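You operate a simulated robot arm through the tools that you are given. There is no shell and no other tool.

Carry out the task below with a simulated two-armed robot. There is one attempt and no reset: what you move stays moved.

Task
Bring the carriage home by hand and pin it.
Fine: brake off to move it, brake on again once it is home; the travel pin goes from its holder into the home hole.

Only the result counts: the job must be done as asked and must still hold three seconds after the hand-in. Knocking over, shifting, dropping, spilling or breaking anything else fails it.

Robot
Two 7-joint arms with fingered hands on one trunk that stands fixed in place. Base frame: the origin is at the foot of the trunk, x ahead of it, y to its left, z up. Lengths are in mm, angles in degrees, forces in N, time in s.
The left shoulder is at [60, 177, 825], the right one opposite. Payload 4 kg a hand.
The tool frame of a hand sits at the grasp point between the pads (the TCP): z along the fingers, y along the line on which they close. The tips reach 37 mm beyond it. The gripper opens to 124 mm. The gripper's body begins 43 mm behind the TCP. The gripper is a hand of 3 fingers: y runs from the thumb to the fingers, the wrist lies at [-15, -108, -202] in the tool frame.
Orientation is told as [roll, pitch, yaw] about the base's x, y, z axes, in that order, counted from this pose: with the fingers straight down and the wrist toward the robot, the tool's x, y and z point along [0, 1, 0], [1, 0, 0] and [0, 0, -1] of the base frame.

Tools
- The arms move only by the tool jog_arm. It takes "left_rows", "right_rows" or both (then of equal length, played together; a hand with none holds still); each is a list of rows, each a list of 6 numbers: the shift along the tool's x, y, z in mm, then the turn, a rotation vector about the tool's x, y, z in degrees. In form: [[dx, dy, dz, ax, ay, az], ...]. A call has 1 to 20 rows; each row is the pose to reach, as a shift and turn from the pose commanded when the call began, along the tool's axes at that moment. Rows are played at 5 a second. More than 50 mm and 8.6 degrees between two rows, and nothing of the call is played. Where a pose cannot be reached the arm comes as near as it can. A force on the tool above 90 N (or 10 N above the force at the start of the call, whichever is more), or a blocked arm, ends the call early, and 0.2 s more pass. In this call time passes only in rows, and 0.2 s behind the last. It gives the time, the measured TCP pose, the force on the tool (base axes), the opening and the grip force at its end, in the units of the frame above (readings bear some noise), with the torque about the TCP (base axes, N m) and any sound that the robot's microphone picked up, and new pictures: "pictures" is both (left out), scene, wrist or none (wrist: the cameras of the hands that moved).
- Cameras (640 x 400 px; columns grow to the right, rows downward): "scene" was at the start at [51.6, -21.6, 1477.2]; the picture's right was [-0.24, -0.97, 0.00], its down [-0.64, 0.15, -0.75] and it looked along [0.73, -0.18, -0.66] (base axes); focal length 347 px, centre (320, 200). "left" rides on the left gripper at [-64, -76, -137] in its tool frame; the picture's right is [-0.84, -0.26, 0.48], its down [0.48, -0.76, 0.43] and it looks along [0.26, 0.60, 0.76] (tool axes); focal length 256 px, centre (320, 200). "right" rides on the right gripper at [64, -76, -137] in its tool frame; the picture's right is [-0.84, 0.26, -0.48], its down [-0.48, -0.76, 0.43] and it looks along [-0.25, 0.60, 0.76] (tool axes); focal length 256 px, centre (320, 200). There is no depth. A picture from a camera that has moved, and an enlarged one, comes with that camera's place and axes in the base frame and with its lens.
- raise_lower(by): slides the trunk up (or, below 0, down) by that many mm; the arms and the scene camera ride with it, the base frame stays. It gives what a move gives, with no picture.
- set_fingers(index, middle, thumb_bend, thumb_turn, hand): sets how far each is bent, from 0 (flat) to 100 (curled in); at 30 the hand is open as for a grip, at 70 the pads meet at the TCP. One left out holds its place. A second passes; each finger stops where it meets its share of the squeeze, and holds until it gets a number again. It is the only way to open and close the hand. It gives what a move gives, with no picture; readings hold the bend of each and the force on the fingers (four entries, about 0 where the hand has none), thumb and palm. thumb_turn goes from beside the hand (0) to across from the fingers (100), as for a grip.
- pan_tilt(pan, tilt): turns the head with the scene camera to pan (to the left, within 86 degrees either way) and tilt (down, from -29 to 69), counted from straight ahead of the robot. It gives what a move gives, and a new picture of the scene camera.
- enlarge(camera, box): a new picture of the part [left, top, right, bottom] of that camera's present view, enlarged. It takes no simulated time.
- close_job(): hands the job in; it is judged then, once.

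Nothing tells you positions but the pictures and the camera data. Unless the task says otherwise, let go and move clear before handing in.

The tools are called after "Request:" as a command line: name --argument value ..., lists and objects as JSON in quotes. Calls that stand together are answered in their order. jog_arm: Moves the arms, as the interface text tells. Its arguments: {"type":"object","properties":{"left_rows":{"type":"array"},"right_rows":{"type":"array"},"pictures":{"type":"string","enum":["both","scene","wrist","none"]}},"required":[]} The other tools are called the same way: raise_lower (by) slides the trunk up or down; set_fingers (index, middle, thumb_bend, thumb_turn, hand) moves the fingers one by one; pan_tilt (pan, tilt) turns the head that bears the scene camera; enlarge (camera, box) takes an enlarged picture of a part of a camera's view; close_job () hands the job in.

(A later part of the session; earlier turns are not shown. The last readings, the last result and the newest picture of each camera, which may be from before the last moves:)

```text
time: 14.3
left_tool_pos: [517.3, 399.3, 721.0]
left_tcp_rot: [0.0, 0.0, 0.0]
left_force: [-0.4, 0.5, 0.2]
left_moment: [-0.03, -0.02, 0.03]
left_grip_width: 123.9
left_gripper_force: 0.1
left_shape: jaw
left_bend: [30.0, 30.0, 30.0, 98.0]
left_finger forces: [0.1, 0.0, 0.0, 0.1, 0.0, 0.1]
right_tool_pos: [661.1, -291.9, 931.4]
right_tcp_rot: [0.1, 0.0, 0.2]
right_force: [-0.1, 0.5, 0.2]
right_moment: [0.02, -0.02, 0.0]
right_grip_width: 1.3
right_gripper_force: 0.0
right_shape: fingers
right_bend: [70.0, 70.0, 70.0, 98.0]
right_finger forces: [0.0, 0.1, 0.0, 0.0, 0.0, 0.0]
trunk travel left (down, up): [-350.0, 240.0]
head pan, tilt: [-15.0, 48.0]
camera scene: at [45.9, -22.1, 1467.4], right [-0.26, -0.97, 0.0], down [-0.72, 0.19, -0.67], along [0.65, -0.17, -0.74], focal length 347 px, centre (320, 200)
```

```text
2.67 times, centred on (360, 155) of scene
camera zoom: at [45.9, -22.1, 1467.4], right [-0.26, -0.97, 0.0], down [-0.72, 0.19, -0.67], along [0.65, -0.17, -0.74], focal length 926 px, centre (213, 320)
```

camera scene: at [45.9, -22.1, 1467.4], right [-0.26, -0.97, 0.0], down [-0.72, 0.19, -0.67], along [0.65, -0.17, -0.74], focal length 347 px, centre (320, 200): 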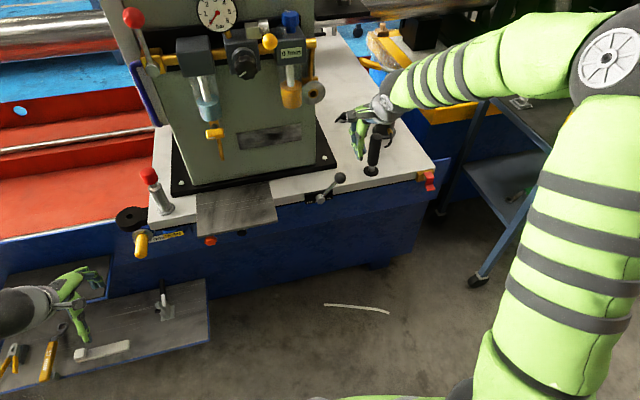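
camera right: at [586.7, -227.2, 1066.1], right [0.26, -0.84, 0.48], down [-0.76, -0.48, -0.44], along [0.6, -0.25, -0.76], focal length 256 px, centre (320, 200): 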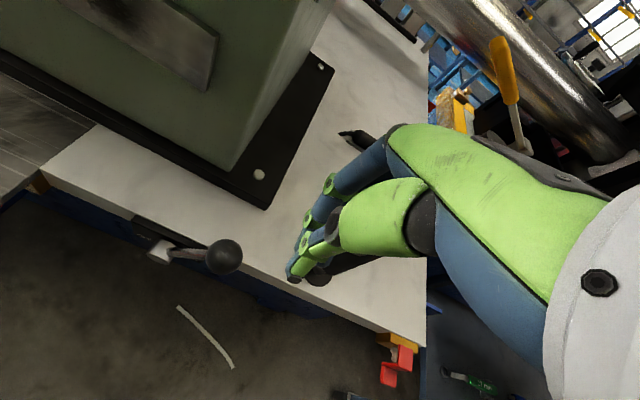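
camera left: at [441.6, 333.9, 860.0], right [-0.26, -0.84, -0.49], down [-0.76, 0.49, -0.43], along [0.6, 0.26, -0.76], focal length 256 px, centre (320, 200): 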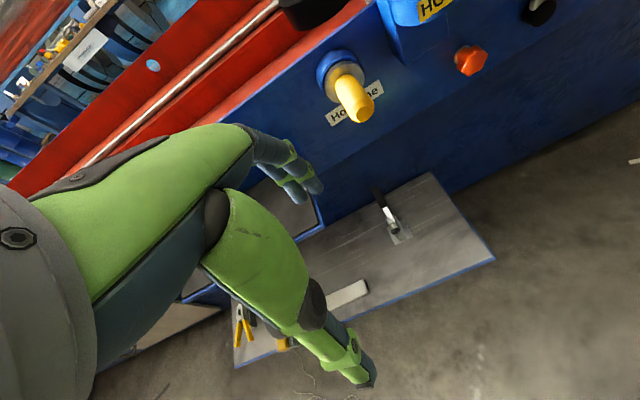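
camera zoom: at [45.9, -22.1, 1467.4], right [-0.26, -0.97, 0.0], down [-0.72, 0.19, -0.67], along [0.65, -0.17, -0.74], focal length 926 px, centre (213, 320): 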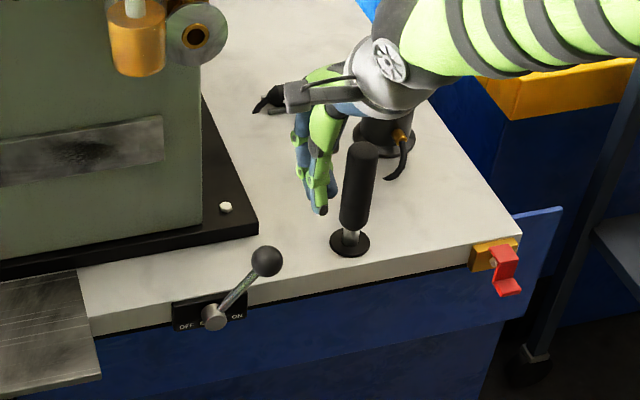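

The estimates agree (ball at about (663, −236, 827)). I'll lower the closed hand to ball height just right of it, keeping clear of the black push grip.

Request:
jog_arm --right_rows '[[0, 1, 25, 0, 0, 0], [0, 2, 50, 0, 0, 0], [0, 3, 70, 0, 0, 0], [0, 3, 86, 0, 0, 0]]' --pictures "both"

Request:
enlarge --camera "scene" --box '[280, 120, 440, 220]'

Request:
enlarge --camera "right" --box '[140, 160, 380, 310]'

```text
time: 15.3
left_tool_pos: [517.1, 398.5, 720.3]
left_tcp_rot: [0.1, 0.0, 0.0]
left_force: [-0.5, 0.1, -1.0]
left_moment: [-0.02, 0.02, -0.01]
left_grip_width: 123.9
left_gripper_force: 0.1
left_shape: jaw
left_bend: [30.0, 30.0, 30.0, 98.0]
left_finger forces: [0.1, 0.0, 0.0, 0.0, 0.1, 0.0]
right_tool_pos: [663.9, -291.8, 843.7]
right_tcp_rot: [0.0, 0.1, 0.1]
right_force: [-0.2, 0.1, 0.0]
right_moment: [-0.01, 0.01, -0.04]
right_grip_width: 1.4
right_gripper_force: 0.0
right_shape: fingers
right_bend: [70.0, 70.0, 70.0, 98.0]
right_finger forces: [0.0, 0.0, 0.0, 0.1, 0.0, 0.0]
trunk travel left (down, up): [-350.0, 240.0]
head pan, tilt: [-15.0, 48.0]
camera scene: at [46.0, -22.1, 1467.4], right [-0.26, -0.97, 0.0], down [-0.72, 0.19, -0.67], along [0.65, -0.17, -0.74], focal length 347 px, centre (320, 200)
camera right: at [589.4, -228.8, 979.2], right [0.26, -0.84, 0.48], down [-0.76, -0.48, -0.44], along [0.6, -0.25, -0.76], focal length 256 px, centre (320, 200)
```

scene: 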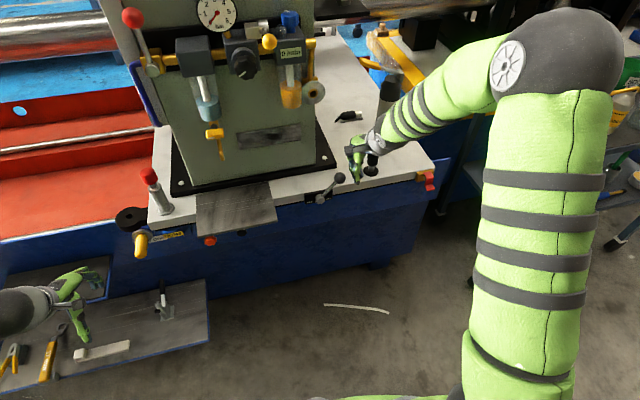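
right: 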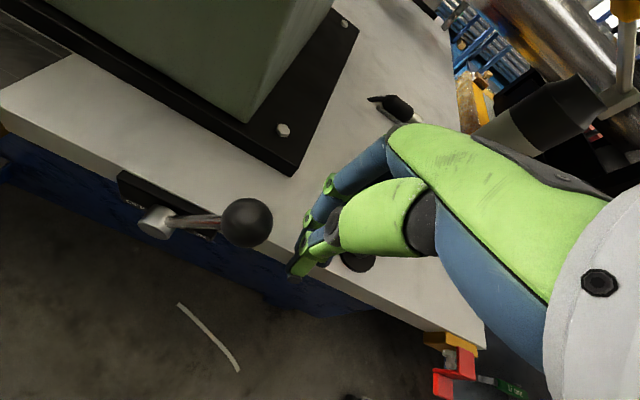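

```text
4.00 times, centred on (360, 170) of scene
camera zoom: at [46.0, -22.1, 1467.4], right [-0.26, -0.97, 0.0], down [-0.72, 0.19, -0.67], along [0.65, -0.17, -0.74], focal length 1388 px, centre (160, 320)
```

zoom: 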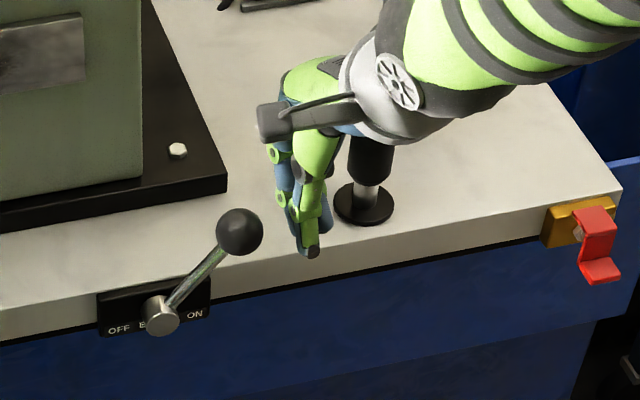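

```text
2.67 times, centred on (260, 235) of right
camera zoom: at [589.4, -228.8, 979.2], right [0.26, -0.84, 0.48], down [-0.76, -0.48, -0.44], along [0.6, -0.25, -0.76], focal length 683 px, centre (480, 107)
```

zoom: 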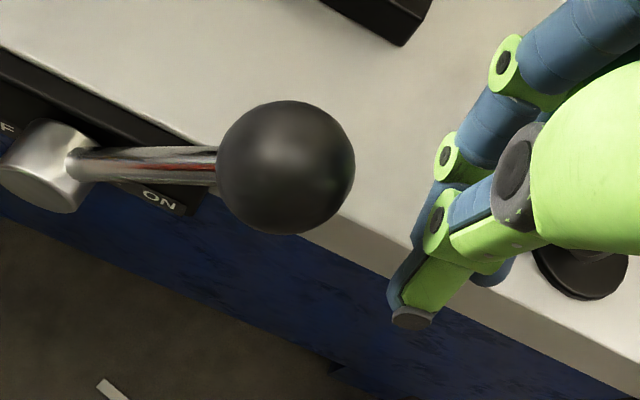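

The post is level with the ball and to its right. I'll sweep it left in steps to swing the lever from ON toward OFF.

Request:
jog_arm --right_rows '[[10, 0, 0, 0, 0, 0], [20, 0, 0, 0, 0, 0], [30, 0, 0, 0, 0, 0], [40, 0, 0, 0, 0, 0], [50, 0, 0, 0, 0, 0], [60, 0, 0, 0, 0, 0]]' --pictures "wrist"

Request:
enlarge --camera "scene" --box '[280, 120, 440, 220]'

```text
time: 16.7
left_tool_pos: [518.5, 400.3, 720.8]
left_tcp_rot: [0.2, 0.1, 0.1]
left_force: [-0.2, 0.5, -0.5]
left_moment: [-0.01, -0.03, 0.0]
left_grip_width: 124.0
left_gripper_force: 0.1
left_shape: jaw
left_bend: [30.0, 30.0, 30.0, 98.0]
left_finger forces: [0.0, 0.1, 0.0, 0.0, 0.0, 0.0]
right_tool_pos: [662.6, -226.6, 840.3]
right_tcp_rot: [0.1, 0.3, 0.5]
right_force: [-0.2, 0.4, -0.3]
right_moment: [-0.03, 0.01, -0.03]
right_grip_width: 1.0
right_gripper_force: 0.0
right_shape: fingers
right_bend: [70.0, 70.0, 70.0, 98.0]
right_finger forces: [0.0, 0.0, 0.0, 0.0, 0.0, 0.0]
trunk travel left (down, up): [-350.0, 240.0]
head pan, tilt: [-15.0, 48.0]
camera right: at [588.2, -162.9, 977.0], right [0.27, -0.84, 0.48], down [-0.76, -0.49, -0.43], along [0.6, -0.25, -0.76], focal length 256 px, centre (320, 200)
```

right: 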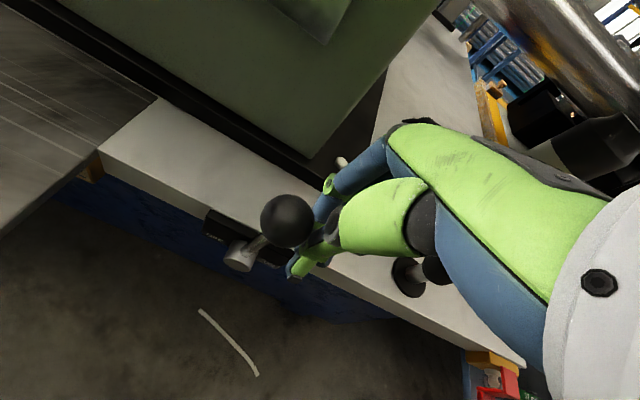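

```text
4.00 times, centred on (360, 170) of scene
camera zoom: at [46.8, -20.2, 1466.6], right [-0.26, -0.97, 0.0], down [-0.72, 0.19, -0.67], along [0.65, -0.17, -0.74], focal length 1388 px, centre (160, 320)
```

zoom: 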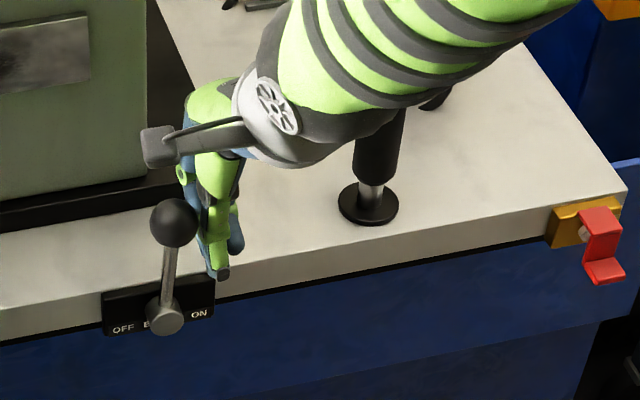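

The lever is now upright and following the hand. I'll keep pushing left until it reaches OFF.

Request:
jog_arm --right_rows '[[10, 0, 0, 0, 0, 0], [20, 0, 0, 0, 0, 0], [30, 0, 1, 0, 0, 0], [40, 0, 2, 0, 0, 0], [48, 0, 3, 0, 0, 0]]' --pictures "wrist"

Request:
enlarge --camera "scene" --box '[280, 120, 440, 220]'

```text
time: 17.9
left_tool_pos: [516.9, 399.0, 721.9]
left_tcp_rot: [0.1, 0.0, 0.0]
left_force: [-0.1, -0.2, -0.7]
left_moment: [0.02, 0.01, 0.03]
left_grip_width: 123.7
left_gripper_force: 0.0
left_shape: jaw
left_bend: [30.0, 30.0, 30.0, 98.0]
left_finger forces: [0.0, 0.1, 0.1, 0.0, 0.1, 0.0]
right_tool_pos: [662.1, -186.1, 841.6]
right_tcp_rot: [0.1, 0.0, 0.1]
right_force: [-0.1, -0.4, 0.3]
right_moment: [-0.01, -0.01, -0.02]
right_grip_width: 1.1
right_gripper_force: 0.1
right_shape: fingers
right_bend: [70.0, 70.0, 70.0, 98.0]
right_finger forces: [0.0, 0.0, 0.0, 0.0, 0.4, 0.0]
trunk travel left (down, up): [-350.0, 240.0]
head pan, tilt: [-15.0, 48.0]
camera right: at [588.2, -120.5, 976.8], right [0.26, -0.84, 0.48], down [-0.76, -0.48, -0.43], along [0.6, -0.25, -0.76], focal length 256 px, centre (320, 200)
```

right: 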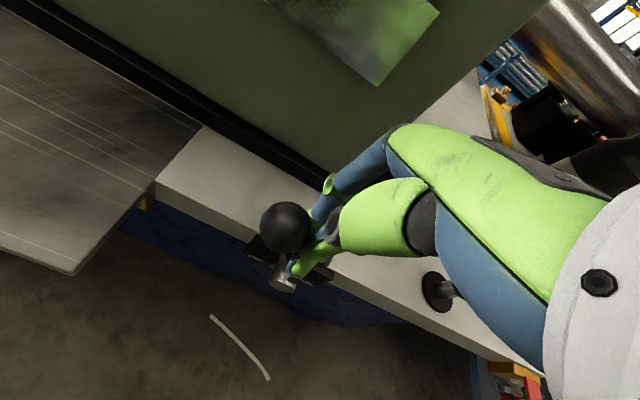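

```text
4.00 times, centred on (360, 170) of scene
camera zoom: at [46.0, -22.1, 1467.4], right [-0.26, -0.97, 0.0], down [-0.72, 0.19, -0.67], along [0.65, -0.17, -0.74], focal length 1388 px, centre (160, 320)
```

zoom: 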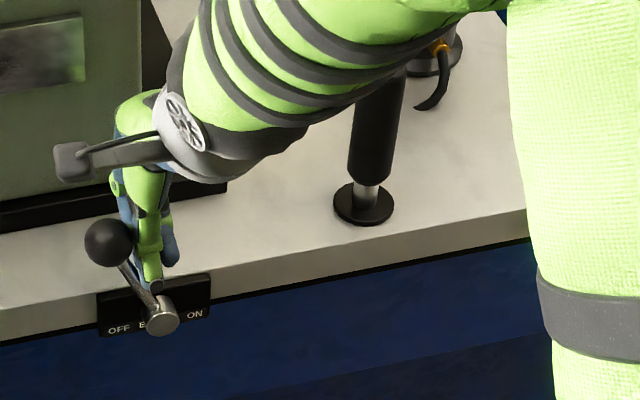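

The lever is left of vertical by roughly 25°. I'll keep pushing a little at a time until it meets its stop.

Request:
jog_arm --right_rows '[[6, 0, 1, 0, 0, 0], [12, 0, 2, 0, 0, 0], [18, 0, 3, 0, 0, 0], [24, 0, 4, 0, 0, 0]]' --pictures "wrist"

Request:
enlarge --camera "scene" --box '[280, 120, 440, 220]'

```text
time: 18.9
left_tool_pos: [518.2, 398.3, 721.8]
left_tcp_rot: [0.2, 0.0, -0.1]
left_force: [-0.4, -0.5, -0.5]
left_moment: [0.02, 0.0, -0.03]
left_grip_width: 123.8
left_gripper_force: 0.1
left_shape: jaw
left_bend: [30.0, 30.0, 30.0, 98.0]
left_finger forces: [0.0, 0.0, 0.1, 0.1, 0.1, 0.0]
right_tool_pos: [663.2, -162.6, 838.1]
right_tcp_rot: [0.0, 0.0, -0.1]
right_force: [-0.5, -11.1, 3.9]
right_moment: [-0.34, 0.04, 0.01]
right_grip_width: 2.4
right_gripper_force: 5.3
right_shape: fingers
right_bend: [70.0, 70.0, 70.0, 99.0]
right_finger forces: [5.7, 0.0, 0.1, 0.0, 4.7, 0.0]
trunk travel left (down, up): [-350.0, 240.0]
head pan, tilt: [-15.0, 48.0]
camera right: at [588.4, -98.2, 972.8], right [0.25, -0.84, 0.48], down [-0.76, -0.48, -0.44], along [0.6, -0.26, -0.76], focal length 256 px, centre (320, 200)
```

right: 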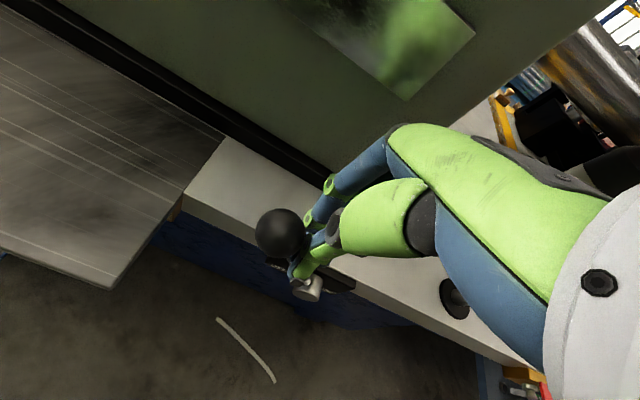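

```text
4.00 times, centred on (360, 170) of scene
camera zoom: at [45.6, -23.1, 1467.5], right [-0.26, -0.97, 0.0], down [-0.72, 0.19, -0.67], along [0.65, -0.17, -0.74], focal length 1388 px, centre (160, 320)
```

zoom: 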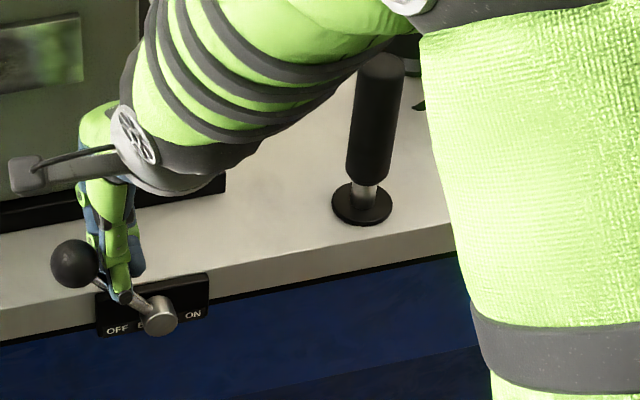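

The lever is now about 40° left, mirror to its ON angle, and resisted with 11 N, so it looks to be at the OFF stop. I'll back away to the right and lift clear, then check that it stays.

Request:
jog_arm --right_rows '[[-15, 0, 0, 0, 0, 0], [-30, 0, -10, 0, 0, 0], [-45, -5, -40, 0, 0, 0], [-60, -10, -75, 0, 0, 0], [-75, -20, -110, 0, 0, 0]]' --pictures "both"

Request:
enlarge --camera "scene" --box '[260, 140, 420, 240]'

Request:
enlarge --camera "right" --box '[100, 160, 340, 310]'

```text
time: 20.1
left_tool_pos: [517.2, 399.0, 721.5]
left_tcp_rot: [0.1, 0.1, 0.1]
left_force: [0.0, -0.3, -0.2]
left_moment: [-0.01, 0.02, -0.03]
left_grip_width: 123.6
left_gripper_force: 0.1
left_shape: jaw
left_bend: [30.0, 30.0, 30.0, 98.0]
left_finger forces: [0.1, 0.0, 0.0, 0.0, 0.0, 0.1]
right_tool_pos: [642.6, -233.2, 946.8]
right_tcp_rot: [0.0, 0.0, 0.1]
right_force: [0.5, 0.3, 0.0]
right_moment: [0.04, 0.0, -0.02]
right_grip_width: 1.2
right_gripper_force: 0.1
right_shape: fingers
right_bend: [70.0, 70.0, 70.0, 98.0]
right_finger forces: [0.0, 0.0, 0.0, 0.1, 0.1, 0.0]
trunk travel left (down, up): [-350.0, 240.0]
head pan, tilt: [-15.0, 48.0]
camera scene: at [45.7, -22.3, 1467.4], right [-0.26, -0.97, 0.0], down [-0.72, 0.19, -0.67], along [0.65, -0.17, -0.74], focal length 347 px, centre (320, 200)
camera right: at [567.1, -169.6, 1082.1], right [0.26, -0.84, 0.48], down [-0.76, -0.48, -0.43], along [0.6, -0.25, -0.76], focal length 256 px, centre (320, 200)
```

scene: 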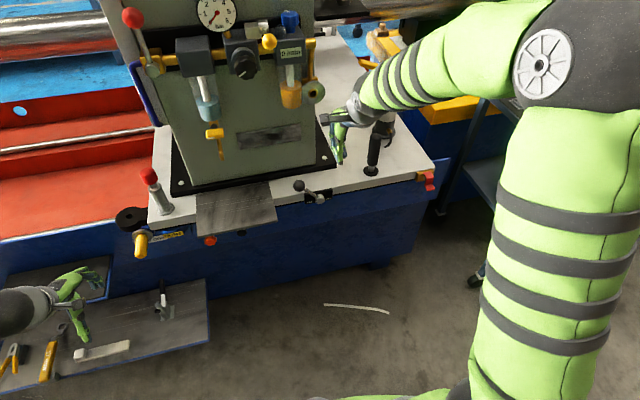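
right: 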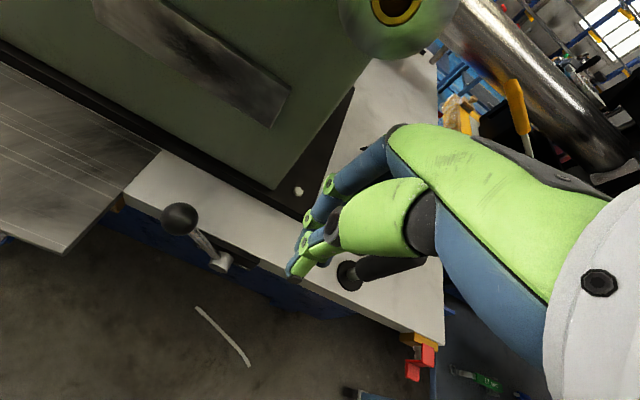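

```text
4.00 times, centred on (340, 190) of scene
camera zoom: at [45.7, -22.3, 1467.4], right [-0.26, -0.97, 0.0], down [-0.72, 0.19, -0.67], along [0.65, -0.17, -0.74], focal length 1388 px, centre (240, 240)
```

zoom: 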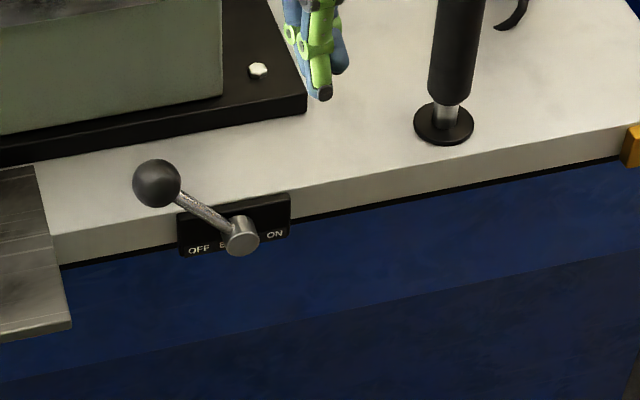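

```text
2.67 times, centred on (220, 235) of right
camera zoom: at [567.1, -169.6, 1082.1], right [0.26, -0.84, 0.48], down [-0.76, -0.48, -0.43], along [0.6, -0.25, -0.76], focal length 683 px, centre (587, 107)
```

zoom: 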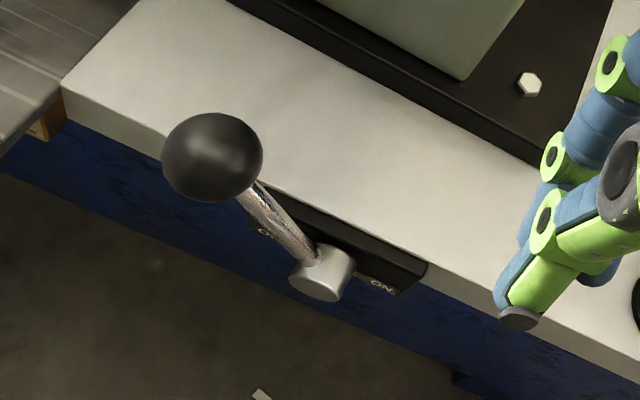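

The lever stays at OFF. Next I'll open the right hand and position it above the black push grip (about (710, −346), top at z≈906).

Request:
set_fingers --hand "right" --index 30 --middle 30 --thumb_bend 30

Request:
jog_arm --right_rows '[[-5, 3, -30, 0, 0, 0], [-30, 15, -50, 0, 0, 0], [-60, 35, -55, 0, 0, 0], [-90, 52, -55, 0, 0, 0], [-113, 67, -53, 0, 0, 0]]' --pictures "both"

Request:
enlarge --camera "right" --box '[140, 160, 380, 310]'

Request:
enlarge --camera "scene" --box '[280, 80, 440, 180]'

```text
time: 21.1
left_tool_pos: [517.6, 398.9, 721.8]
left_tcp_rot: [0.1, 0.1, 0.0]
left_force: [0.9, 0.3, -0.3]
left_moment: [0.01, -0.01, -0.04]
left_grip_width: 123.8
left_gripper_force: 0.0
left_shape: jaw
left_bend: [30.0, 30.0, 30.0, 98.0]
left_finger forces: [0.0, 0.0, 0.0, 0.0, 0.0, 0.0]
right_tool_pos: [642.4, -234.3, 946.7]
right_tcp_rot: [0.0, 0.0, 0.1]
right_force: [0.0, -0.4, 0.5]
right_moment: [0.02, 0.0, -0.01]
right_grip_width: 123.2
right_gripper_force: 0.1
right_shape: fingers
right_bend: [30.0, 30.0, 30.0, 98.0]
right_finger forces: [0.0, 0.1, 0.0, 0.0, 0.1, 0.0]
trunk travel left (down, up): [-350.0, 240.0]
head pan, tilt: [-15.0, 48.0]
```

```text
time: 22.3
left_tool_pos: [517.7, 399.1, 721.2]
left_tcp_rot: [0.1, -0.1, -0.1]
left_force: [0.6, -0.5, 0.1]
left_moment: [0.01, -0.02, 0.02]
left_grip_width: 123.9
left_gripper_force: 0.1
left_shape: jaw
left_bend: [30.0, 30.0, 30.0, 98.0]
left_finger forces: [0.0, 0.0, 0.0, 0.0, 0.0, 0.0]
right_tool_pos: [707.7, -348.9, 998.9]
right_tcp_rot: [0.1, 0.0, 0.1]
right_force: [-0.4, -0.5, -0.2]
right_moment: [-0.01, 0.04, 0.01]
right_grip_width: 123.2
right_gripper_force: 0.0
right_shape: fingers
right_bend: [30.0, 30.0, 30.0, 98.0]
right_finger forces: [0.0, 0.0, 0.0, 0.0, 0.0, 0.1]
trunk travel left (down, up): [-350.0, 240.0]
head pan, tilt: [-15.0, 48.0]
camera scene: at [46.1, -22.4, 1467.4], right [-0.26, -0.97, 0.0], down [-0.72, 0.19, -0.67], along [0.65, -0.17, -0.74], focal length 347 px, centre (320, 200)
camera right: at [634.1, -284.5, 1134.7], right [0.26, -0.84, 0.48], down [-0.76, -0.48, -0.43], along [0.6, -0.25, -0.76], focal length 256 px, centre (320, 200)
```

scene: 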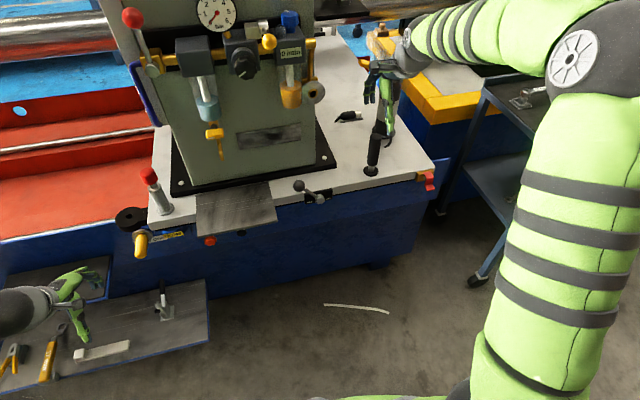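
right: 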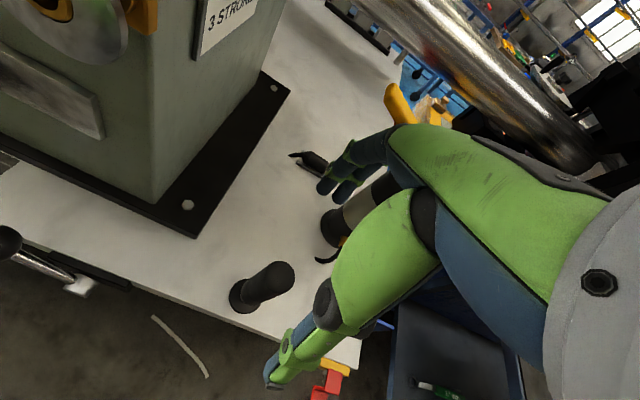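

```text
2.67 times, centred on (260, 235) of right
camera zoom: at [634.1, -284.5, 1134.7], right [0.26, -0.84, 0.48], down [-0.76, -0.48, -0.43], along [0.6, -0.25, -0.76], focal length 683 px, centre (480, 107)
```

zoom: 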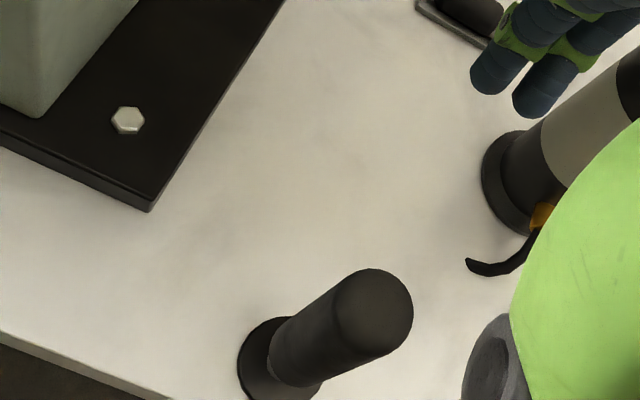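

```text
4.00 times, centred on (360, 130) of scene
camera zoom: at [46.1, -22.4, 1467.4], right [-0.26, -0.97, 0.0], down [-0.72, 0.19, -0.67], along [0.65, -0.17, -0.74], focal length 1388 px, centre (160, 480)
```

zoom: 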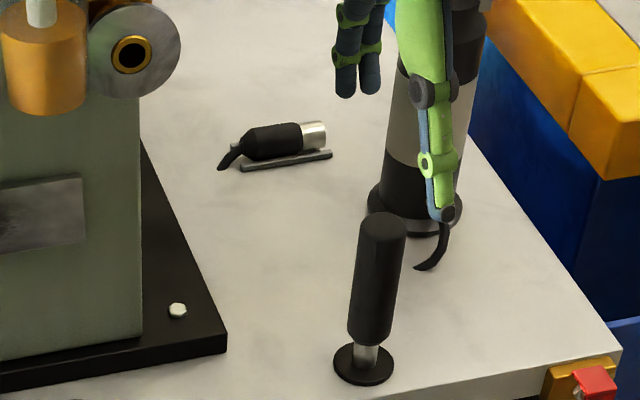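

The grip axis is at about (712, −348), top near z≈903. I'll descend straddling it, TCP to z≈880.

Request:
jog_arm --right_rows '[[0, 4, 25, 0, 0, 0], [0, 4, 55, 0, 0, 0], [0, 4, 85, 0, 0, 0], [0, 4, 105, 0, 0, 0], [0, 4, 119, 0, 0, 0]]' --pictures "both"

Request:
enlarge --camera "right" --box '[140, 160, 380, 310]'

Request:
enlarge --camera "scene" --box '[280, 80, 440, 180]'

```text
time: 23.5
left_tool_pos: [517.0, 399.6, 722.6]
left_tcp_rot: [0.2, 0.0, 0.0]
left_force: [1.0, 1.5, 0.4]
left_moment: [0.02, -0.02, -0.01]
left_grip_width: 123.5
left_gripper_force: 0.1
left_shape: jaw
left_bend: [30.0, 30.0, 30.0, 98.0]
left_finger forces: [0.0, 0.0, 0.0, 0.0, 0.1, 0.1]
right_tool_pos: [714.1, -349.7, 881.5]
right_tcp_rot: [-0.1, 0.0, 0.2]
right_force: [-0.3, 1.4, -0.1]
right_moment: [-0.03, -0.02, -0.03]
right_grip_width: 123.1
right_gripper_force: 0.0
right_shape: fingers
right_bend: [30.0, 30.0, 30.0, 98.0]
right_finger forces: [0.0, 0.0, 0.0, 0.0, 0.0, 0.0]
trunk travel left (down, up): [-350.0, 240.0]
head pan, tilt: [-15.0, 48.0]
camera scene: at [45.9, -22.2, 1467.4], right [-0.26, -0.97, 0.0], down [-0.72, 0.19, -0.67], along [0.65, -0.17, -0.74], focal length 347 px, centre (320, 200)
camera right: at [639.7, -284.8, 1017.1], right [0.26, -0.84, 0.48], down [-0.76, -0.48, -0.43], along [0.6, -0.25, -0.76], focal length 256 px, centre (320, 200)
```

scene: 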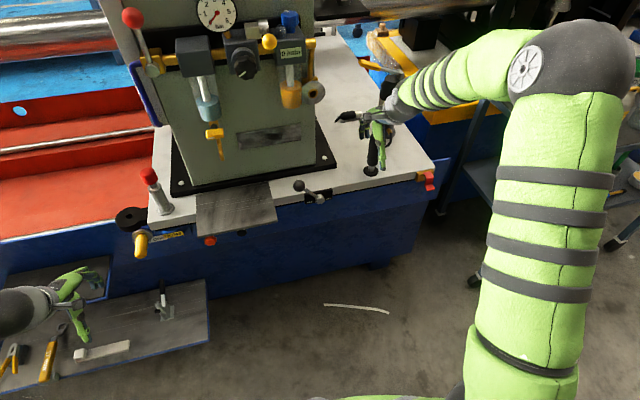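
right: 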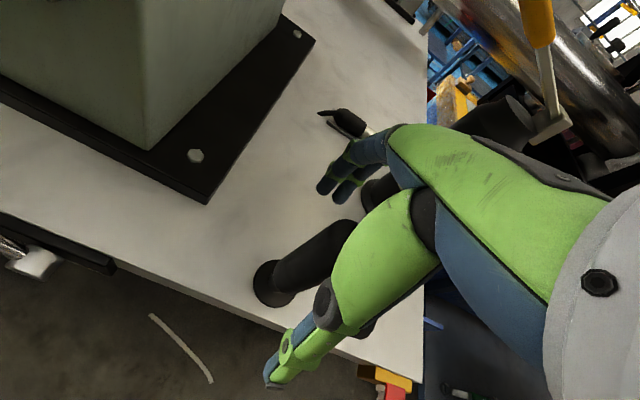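

```text
2.67 times, centred on (260, 235) of right
camera zoom: at [639.7, -284.8, 1017.1], right [0.26, -0.84, 0.48], down [-0.76, -0.48, -0.43], along [0.6, -0.25, -0.76], focal length 683 px, centre (480, 107)
```

zoom: 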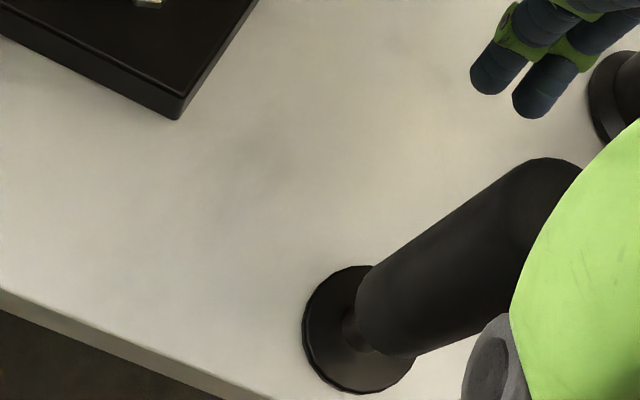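

```text
4.00 times, centred on (360, 130) of scene
camera zoom: at [45.9, -22.2, 1467.4], right [-0.26, -0.97, 0.0], down [-0.72, 0.19, -0.67], along [0.65, -0.17, -0.74], focal length 1388 px, centre (160, 480)
```

zoom: 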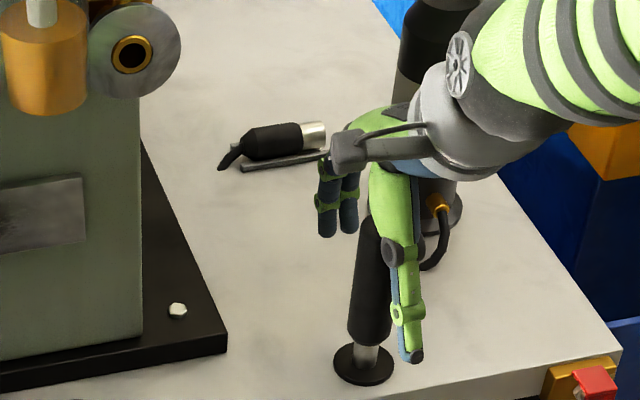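

Thumb and fingers line up with the grip on both sides. I'll close the hand on it.

Request:
set_fingers --hand "right" --index 75 --middle 75 --thumb_bend 75

Request:
enlarge --camera "right" --box '[140, 160, 380, 310]'

Request:
enlarge --camera "scene" --box '[280, 80, 440, 180]'

```text
time: 24.5
left_tool_pos: [515.8, 398.2, 723.3]
left_tcp_rot: [0.0, -0.2, -0.2]
left_force: [-0.7, -0.1, 0.2]
left_moment: [-0.03, -0.04, -0.02]
left_grip_width: 124.0
left_gripper_force: 0.0
left_shape: jaw
left_bend: [30.0, 30.0, 30.0, 98.0]
left_finger forces: [0.0, 0.0, 0.0, 0.0, 0.0, 0.1]
right_tool_pos: [711.2, -349.4, 881.7]
right_tcp_rot: [0.0, 0.2, 0.2]
right_force: [-39.9, -0.2, -3.4]
right_moment: [0.05, -2.09, 0.37]
right_grip_width: 34.1
right_gripper_force: 37.5
right_shape: fingers
right_bend: [63.0, 63.0, 57.0, 96.0]
right_finger forces: [10.4, 10.8, 0.0, 0.0, 54.0, 0.0]
trunk travel left (down, up): [-350.0, 240.0]
head pan, tilt: [-15.0, 48.0]
```

```text
2.67 times, centred on (260, 235) of right
camera zoom: at [636.4, -285.3, 1017.9], right [0.26, -0.84, 0.48], down [-0.76, -0.48, -0.43], along [0.6, -0.25, -0.76], focal length 683 px, centre (480, 107)
```

zoom: 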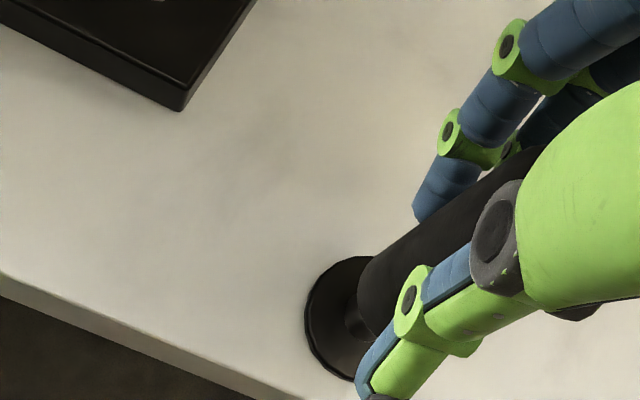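

```text
4.00 times, centred on (360, 130) of scene
camera zoom: at [42.0, -22.3, 1467.5], right [-0.26, -0.97, 0.0], down [-0.72, 0.19, -0.67], along [0.65, -0.17, -0.74], focal length 1388 px, centre (160, 480)
```

zoom: 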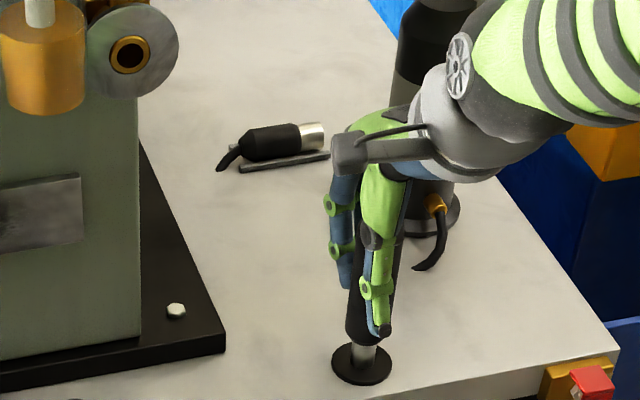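

The hand holds the grip (34 mm) but a bit off-centre, with a 40 N side load in x. I'll shift the hand a few mm toward the robot to balance it before moving the carriage.

Request:
jog_arm --right_rows '[[0, -2, 0, 0, 0, 0], [0, -5, 0, 0, 0, 0]]' --pictures "none"

```text
time: 25.1
left_tool_pos: [516.9, 398.5, 722.6]
left_tcp_rot: [0.2, -0.1, 0.0]
left_force: [0.0, 0.4, -0.5]
left_moment: [0.04, 0.01, 0.01]
left_grip_width: 123.9
left_gripper_force: 0.1
left_shape: jaw
left_bend: [30.0, 30.0, 30.0, 98.0]
left_finger forces: [0.0, 0.0, 0.0, 0.0, 0.1, 0.1]
right_tool_pos: [709.5, -349.5, 882.6]
right_tcp_rot: [0.0, -0.1, 0.1]
right_force: [-16.5, -2.4, -9.9]
right_moment: [0.01, -1.84, 0.23]
right_grip_width: 32.3
right_gripper_force: 32.8
right_shape: fingers
right_bend: [63.0, 63.0, 59.0, 96.0]
right_finger forces: [13.4, 14.3, 0.1, 0.0, 38.3, 0.0]
trunk travel left (down, up): [-350.0, 240.0]
head pan, tilt: [-15.0, 48.0]
```

Request:
jog_arm --right_rows '[[0, -2, 0, 0, 0, 0], [0, -3, 0, 0, 0, 0], [-3, -3, 0, 0, 0, 0], [-6, -3, 0, 0, 0, 0], [-10, -3, 0, 0, 0, 0]]' --pictures "both"

Request:
enlarge --camera "scene" --box '[100, 160, 260, 260]'

```text
time: 26.3
left_tool_pos: [517.8, 398.7, 720.8]
left_tcp_rot: [0.1, -0.1, -0.1]
left_force: [0.0, 0.0, 0.0]
left_moment: [0.0, 0.03, -0.02]
left_grip_width: 123.8
left_gripper_force: 0.0
left_shape: jaw
left_bend: [30.0, 30.0, 30.0, 98.0]
left_finger forces: [0.1, 0.1, 0.1, 0.0, 0.0, 0.0]
right_tool_pos: [707.0, -353.5, 881.8]
right_tcp_rot: [0.1, -0.1, 0.3]
right_force: [-0.1, 24.6, -3.7]
right_moment: [0.01, -1.82, 0.31]
right_grip_width: 30.9
right_gripper_force: 32.9
right_shape: fingers
right_bend: [61.0, 62.0, 61.0, 95.0]
right_finger forces: [18.2, 14.2, 0.1, 0.1, 33.2, 0.0]
trunk travel left (down, up): [-350.0, 240.0]
head pan, tilt: [-15.0, 48.0]
camera scene: at [45.9, -19.5, 1467.5], right [-0.26, -0.97, 0.0], down [-0.72, 0.19, -0.67], along [0.65, -0.17, -0.74], focal length 347 px, centre (320, 200)
camera right: at [631.6, -290.0, 1017.5], right [0.26, -0.84, 0.48], down [-0.76, -0.49, -0.44], along [0.6, -0.25, -0.76], focal length 256 px, centre (320, 200)
```

scene: 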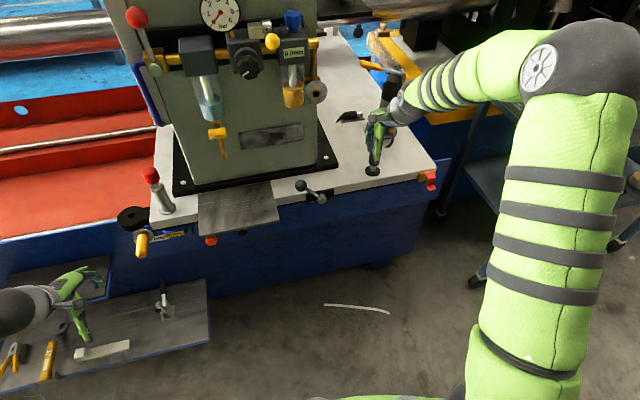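
right: 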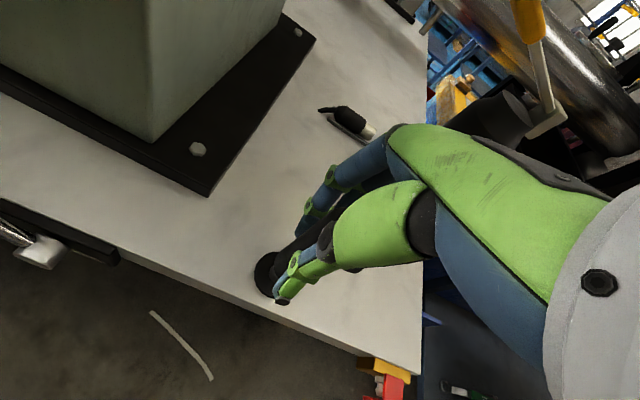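

```text
4.00 times, centred on (180, 210) of scene
camera zoom: at [45.9, -19.5, 1467.5], right [-0.26, -0.97, 0.0], down [-0.72, 0.19, -0.67], along [0.65, -0.17, -0.74], focal length 1388 px, centre (880, 160)
```

zoom: 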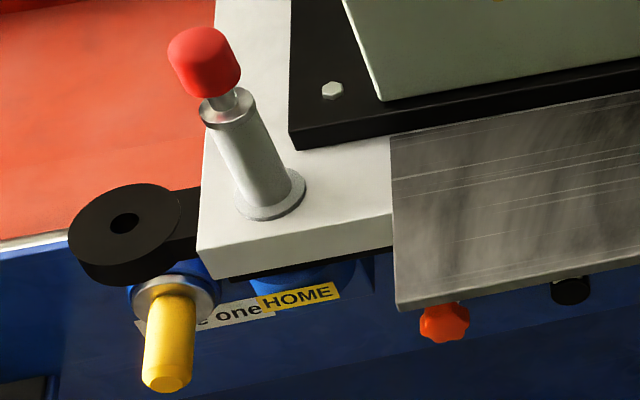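

The hand is pulling with about 25 N and the carriage hasn't clearly moved yet. I'll pull a bit more and watch the force.

Request:
jog_arm --right_rows '[[-3, 0, 0, 0, 0, 0], [-6, 0, 0, 0, 0, 0], [-9, 0, 0, 0, 0, 0], [-12, 0, 0, 0, 0, 0]]' --pictures "wrist"

Request:
enlarge --camera "scene" --box '[100, 160, 260, 260]'

```text
time: 27.3
left_tool_pos: [518.9, 397.8, 721.2]
left_tcp_rot: [0.2, 0.0, 0.0]
left_force: [0.4, -0.2, 0.7]
left_moment: [0.03, 0.04, -0.01]
left_grip_width: 123.5
left_gripper_force: 0.1
left_shape: jaw
left_bend: [30.0, 30.0, 30.0, 98.0]
left_finger forces: [0.0, 0.1, 0.0, 0.0, 0.1, 0.1]
right_tool_pos: [706.2, -374.0, 881.4]
right_tcp_rot: [-0.2, -0.1, -0.2]
right_force: [4.7, -4.1, 3.4]
right_moment: [-0.03, -1.75, 0.11]
right_grip_width: 30.4
right_gripper_force: 30.1
right_shape: fingers
right_bend: [61.0, 61.0, 61.0, 97.0]
right_finger forces: [15.4, 18.7, 0.0, 0.0, 26.1, 0.0]
trunk travel left (down, up): [-350.0, 240.0]
head pan, tilt: [-15.0, 48.0]
camera right: at [631.2, -309.3, 1016.9], right [0.25, -0.84, 0.48], down [-0.76, -0.48, -0.44], along [0.6, -0.26, -0.76], focal length 256 px, centre (320, 200)
```

right: 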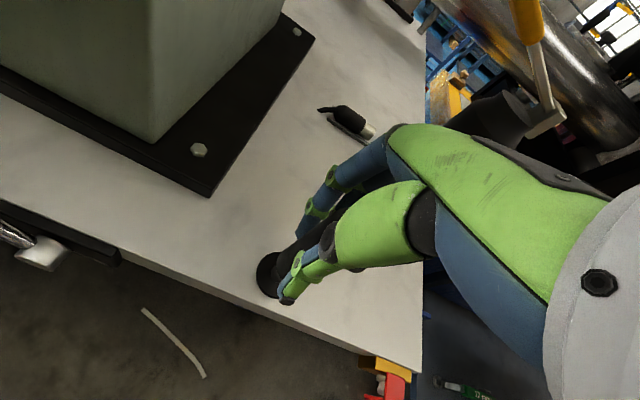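

```text
4.00 times, centred on (180, 210) of scene
camera zoom: at [45.9, -22.8, 1467.5], right [-0.26, -0.97, 0.0], down [-0.72, 0.19, -0.67], along [0.65, -0.17, -0.74], focal length 1388 px, centre (880, 160)
```

zoom: 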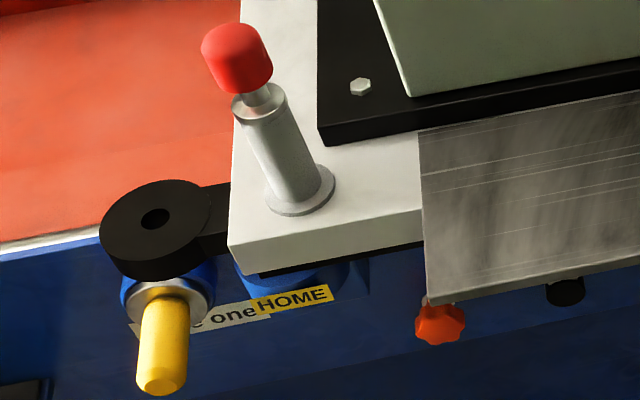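

The carriage follows (lug hole now near y≈280, HOME boss centre near y≈217). I'll pull it further right at a slow pace.

Request:
jog_arm --right_rows '[[-4, 0, 0, 0, 0, 0], [-8, 0, 0, 0, 0, 0], [-12, 0, 0, 0, 0, 0], [-16, 0, 0, 0, 0, 0], [-20, 0, 0, 0, 0, 0], [-24, 0, 0, 0, 0, 0], [-28, 0, 0, 0, 0, 0], [-32, 0, 0, 0, 0, 0], [-36, 0, 0, 0, 0, 0], [-40, 0, 0, 0, 0, 0]]' --pictures "wrist"

Request:
enlarge --camera "scene" --box '[100, 160, 260, 260]'

```text
time: 29.5
left_tool_pos: [517.5, 397.6, 724.3]
left_tcp_rot: [0.1, -0.2, -0.1]
left_force: [0.7, 0.2, 0.3]
left_moment: [0.05, 0.01, 0.0]
left_grip_width: 124.0
left_gripper_force: 0.0
left_shape: jaw
left_bend: [30.0, 30.0, 30.0, 98.0]
left_finger forces: [0.0, 0.0, 0.0, 0.1, 0.0, 0.0]
right_tool_pos: [705.3, -411.6, 880.7]
right_tcp_rot: [0.0, -0.1, 0.0]
right_force: [-0.8, -11.7, 12.2]
right_moment: [-0.16, -1.77, 0.06]
right_grip_width: 30.0
right_gripper_force: 32.7
right_shape: fingers
right_bend: [61.0, 61.0, 61.0, 97.0]
right_finger forces: [14.0, 19.5, 0.0, 0.1, 32.7, 0.1]
trunk travel left (down, up): [-350.0, 240.0]
head pan, tilt: [-15.0, 48.0]
camera right: at [631.1, -347.4, 1016.8], right [0.26, -0.84, 0.48], down [-0.76, -0.48, -0.44], along [0.6, -0.25, -0.76], focal length 256 px, centre (320, 200)
```

right: 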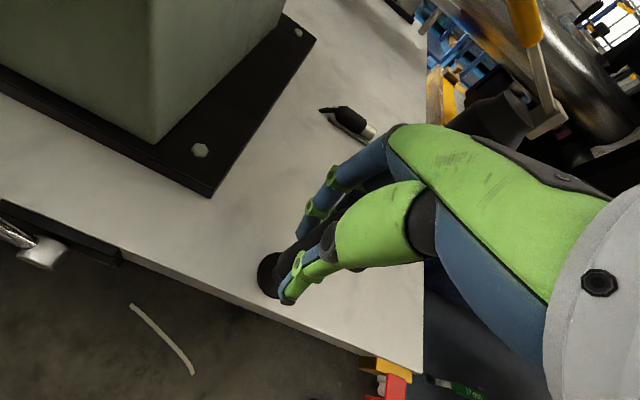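

```text
4.00 times, centred on (180, 210) of scene
camera zoom: at [44.7, -22.7, 1467.6], right [-0.26, -0.97, 0.0], down [-0.72, 0.19, -0.67], along [0.65, -0.17, -0.74], focal length 1388 px, centre (880, 160)
```

zoom: 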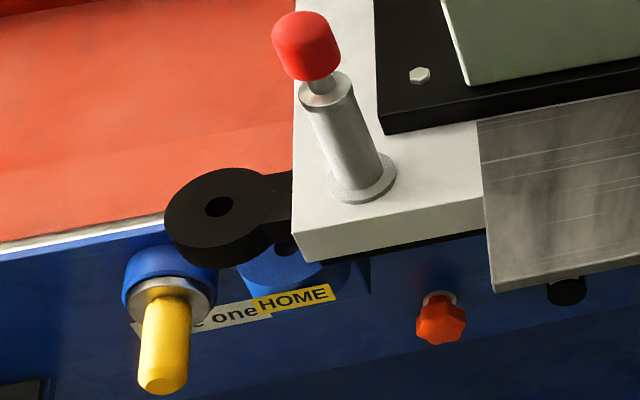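

The lug is now at y≈241 and the HOME hole starts to show beneath at y≈214. I'll zoom in to measure the remaining distance.

Request:
enlarge --camera "scene" --box '[130, 190, 210, 240]'

Request:
enlarge --camera "left" --box '[280, 0, 480, 125]'

```text
8.00 times, centred on (170, 215) of scene
camera zoom: at [44.7, -22.7, 1467.6], right [-0.26, -0.97, 0.0], down [-0.72, 0.19, -0.67], along [0.65, -0.17, -0.74], focal length 2777 px, centre (1520, 80)
```

zoom: 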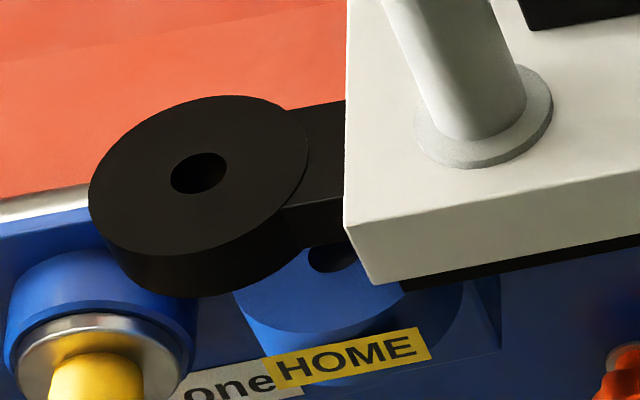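

```text
3.20 times, centred on (380, 62) of left
camera zoom: at [441.0, 333.0, 860.8], right [-0.26, -0.84, -0.49], down [-0.76, 0.49, -0.43], along [0.6, 0.26, -0.76], focal length 819 px, centre (128, 640)
```

zoom: 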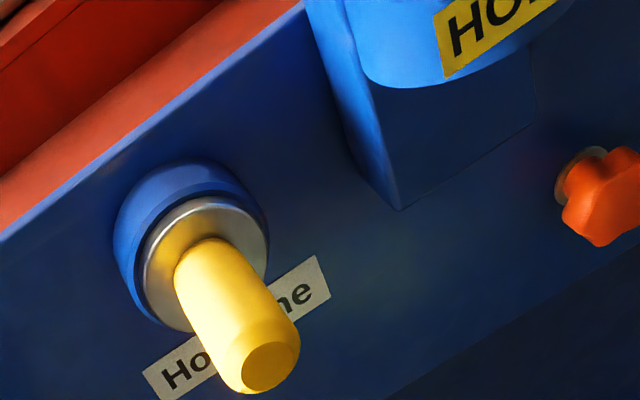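

The HOME bracket has a vertical hole at about y≈215, z≈726, so roughly 26 mm remain. I'll move 20 mm more, slowly, then measure again.

Request:
jog_arm --right_rows '[[-3, 0, 0, 0, 0, 0], [-6, 0, 0, 0, 0, 0], [-9, 0, 0, 0, 0, 0], [-12, 0, 0, 0, 0, 0], [-15, 0, 0, 0, 0, 0], [-18, 0, 0, 0, 0, 0], [-20, 0, 0, 0, 0, 0]]' --pictures "none"

Request:
enlarge --camera "scene" --box '[130, 190, 210, 240]'

```text
time: 31.1
left_tool_pos: [518.0, 396.0, 721.5]
left_tcp_rot: [0.2, 0.0, -0.1]
left_force: [-1.1, 0.6, 0.3]
left_moment: [0.03, -0.02, 0.0]
left_grip_width: 124.0
left_gripper_force: 0.1
left_shape: jaw
left_bend: [30.0, 30.0, 30.0, 98.0]
left_finger forces: [0.1, 0.0, 0.0, 0.0, 0.0, 0.0]
right_tool_pos: [705.8, -438.3, 882.2]
right_tcp_rot: [-0.4, -0.2, -0.4]
right_force: [7.8, -8.6, 5.9]
right_moment: [-0.1, -1.59, 0.07]
right_grip_width: 29.9
right_gripper_force: 30.7
right_shape: fingers
right_bend: [61.0, 61.0, 62.0, 97.0]
right_finger forces: [15.9, 20.0, 0.1, 0.0, 25.6, 0.0]
trunk travel left (down, up): [-350.0, 240.0]
head pan, tilt: [-15.0, 48.0]
```

```text
8.00 times, centred on (170, 215) of scene
camera zoom: at [46.1, -23.2, 1467.4], right [-0.26, -0.97, 0.0], down [-0.72, 0.19, -0.67], along [0.65, -0.17, -0.74], focal length 2777 px, centre (1520, 80)
```

zoom: 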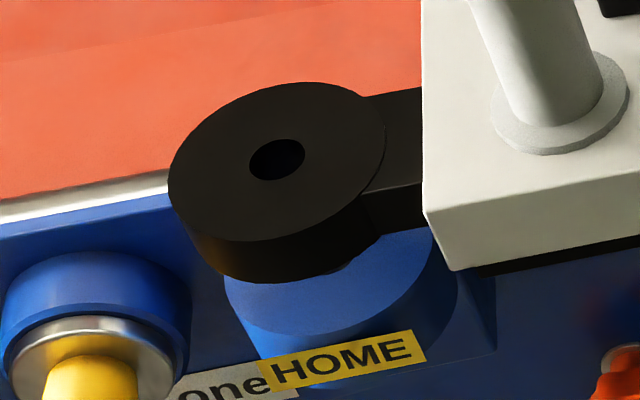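

The carriage slid on and the lug hole now measures y≈215.8 against HOME at ≈215, so it looks close to home. I'll bring the left wrist camera straight above the lug to look down through the hole.

Request:
jog_arm --left_rows '[[0, 0, -45, 0, 0, 0], [0, 0, -90, 0, 0, 0], [0, 0, -135, 0, 0, 0], [0, 0, -180, 0, 0, 0], [0, 10, -225, 0, 0, 0], [-10, 40, -255, 0, 0, 0], [-25, 80, -265, 0, 0, 0], [-40, 120, -270, 0, 0, 0], [-60, 160, -270, 0, 0, 0], [-80, 200, -270, 0, 0, 0], [-100, 240, -270, 0, 0, 0], [-116, 274, -265, 0, 0, 0]]' --pictures "both"

Request:
enlarge --camera "left" --box '[400, 275, 600, 400]'

```text
time: 33.7
left_tool_pos: [793.4, 284.3, 989.1]
left_tcp_rot: [0.1, -0.1, -0.2]
left_force: [-0.5, 0.1, 0.2]
left_moment: [-0.01, -0.04, 0.0]
left_grip_width: 123.6
left_gripper_force: 0.0
left_shape: jaw
left_bend: [30.0, 30.0, 30.0, 98.0]
left_finger forces: [0.0, 0.0, 0.0, 0.1, 0.0, 0.0]
right_tool_pos: [705.8, -432.1, 881.0]
right_tcp_rot: [-0.1, -0.1, 0.0]
right_force: [7.3, 2.5, 7.7]
right_moment: [-0.16, -1.58, 0.07]
right_grip_width: 29.6
right_gripper_force: 32.4
right_shape: fingers
right_bend: [60.0, 61.0, 62.0, 96.0]
right_finger forces: [17.3, 18.2, 0.1, 0.0, 29.4, 0.1]
trunk travel left (down, up): [-350.0, 240.0]
head pan, tilt: [-15.0, 48.0]
camera scene: at [45.1, -21.6, 1467.6], right [-0.26, -0.97, 0.0], down [-0.72, 0.19, -0.67], along [0.65, -0.17, -0.74], focal length 347 px, centre (320, 200)
camera left: at [717.3, 219.0, 1127.2], right [-0.26, -0.84, -0.48], down [-0.76, 0.49, -0.43], along [0.6, 0.26, -0.76], focal length 256 px, centre (320, 200)
```

scene: 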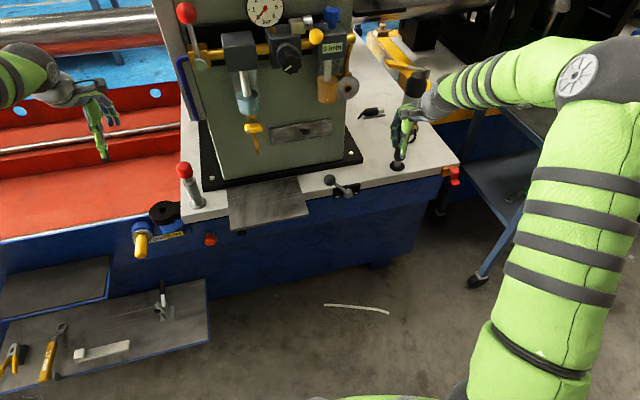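
left: 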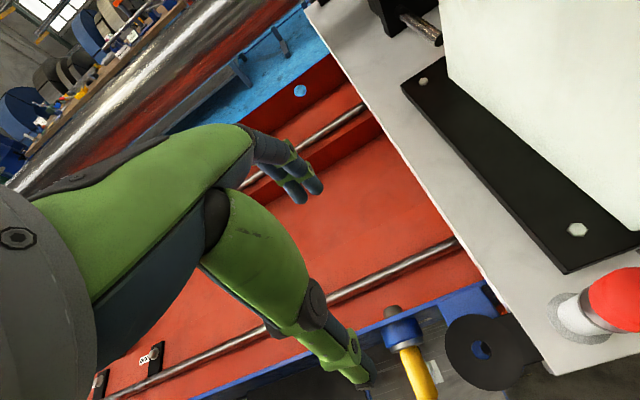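

```text
3.20 times, centred on (500, 338) of left
camera zoom: at [717.3, 219.0, 1127.2], right [-0.26, -0.84, -0.48], down [-0.76, 0.49, -0.43], along [0.6, 0.26, -0.76], focal length 819 px, centre (-256, -240)
```

zoom: 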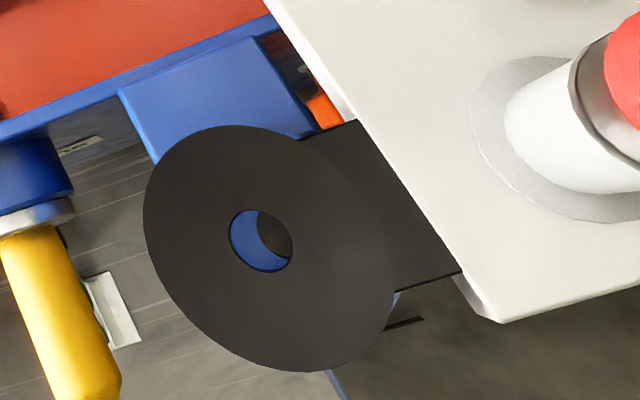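

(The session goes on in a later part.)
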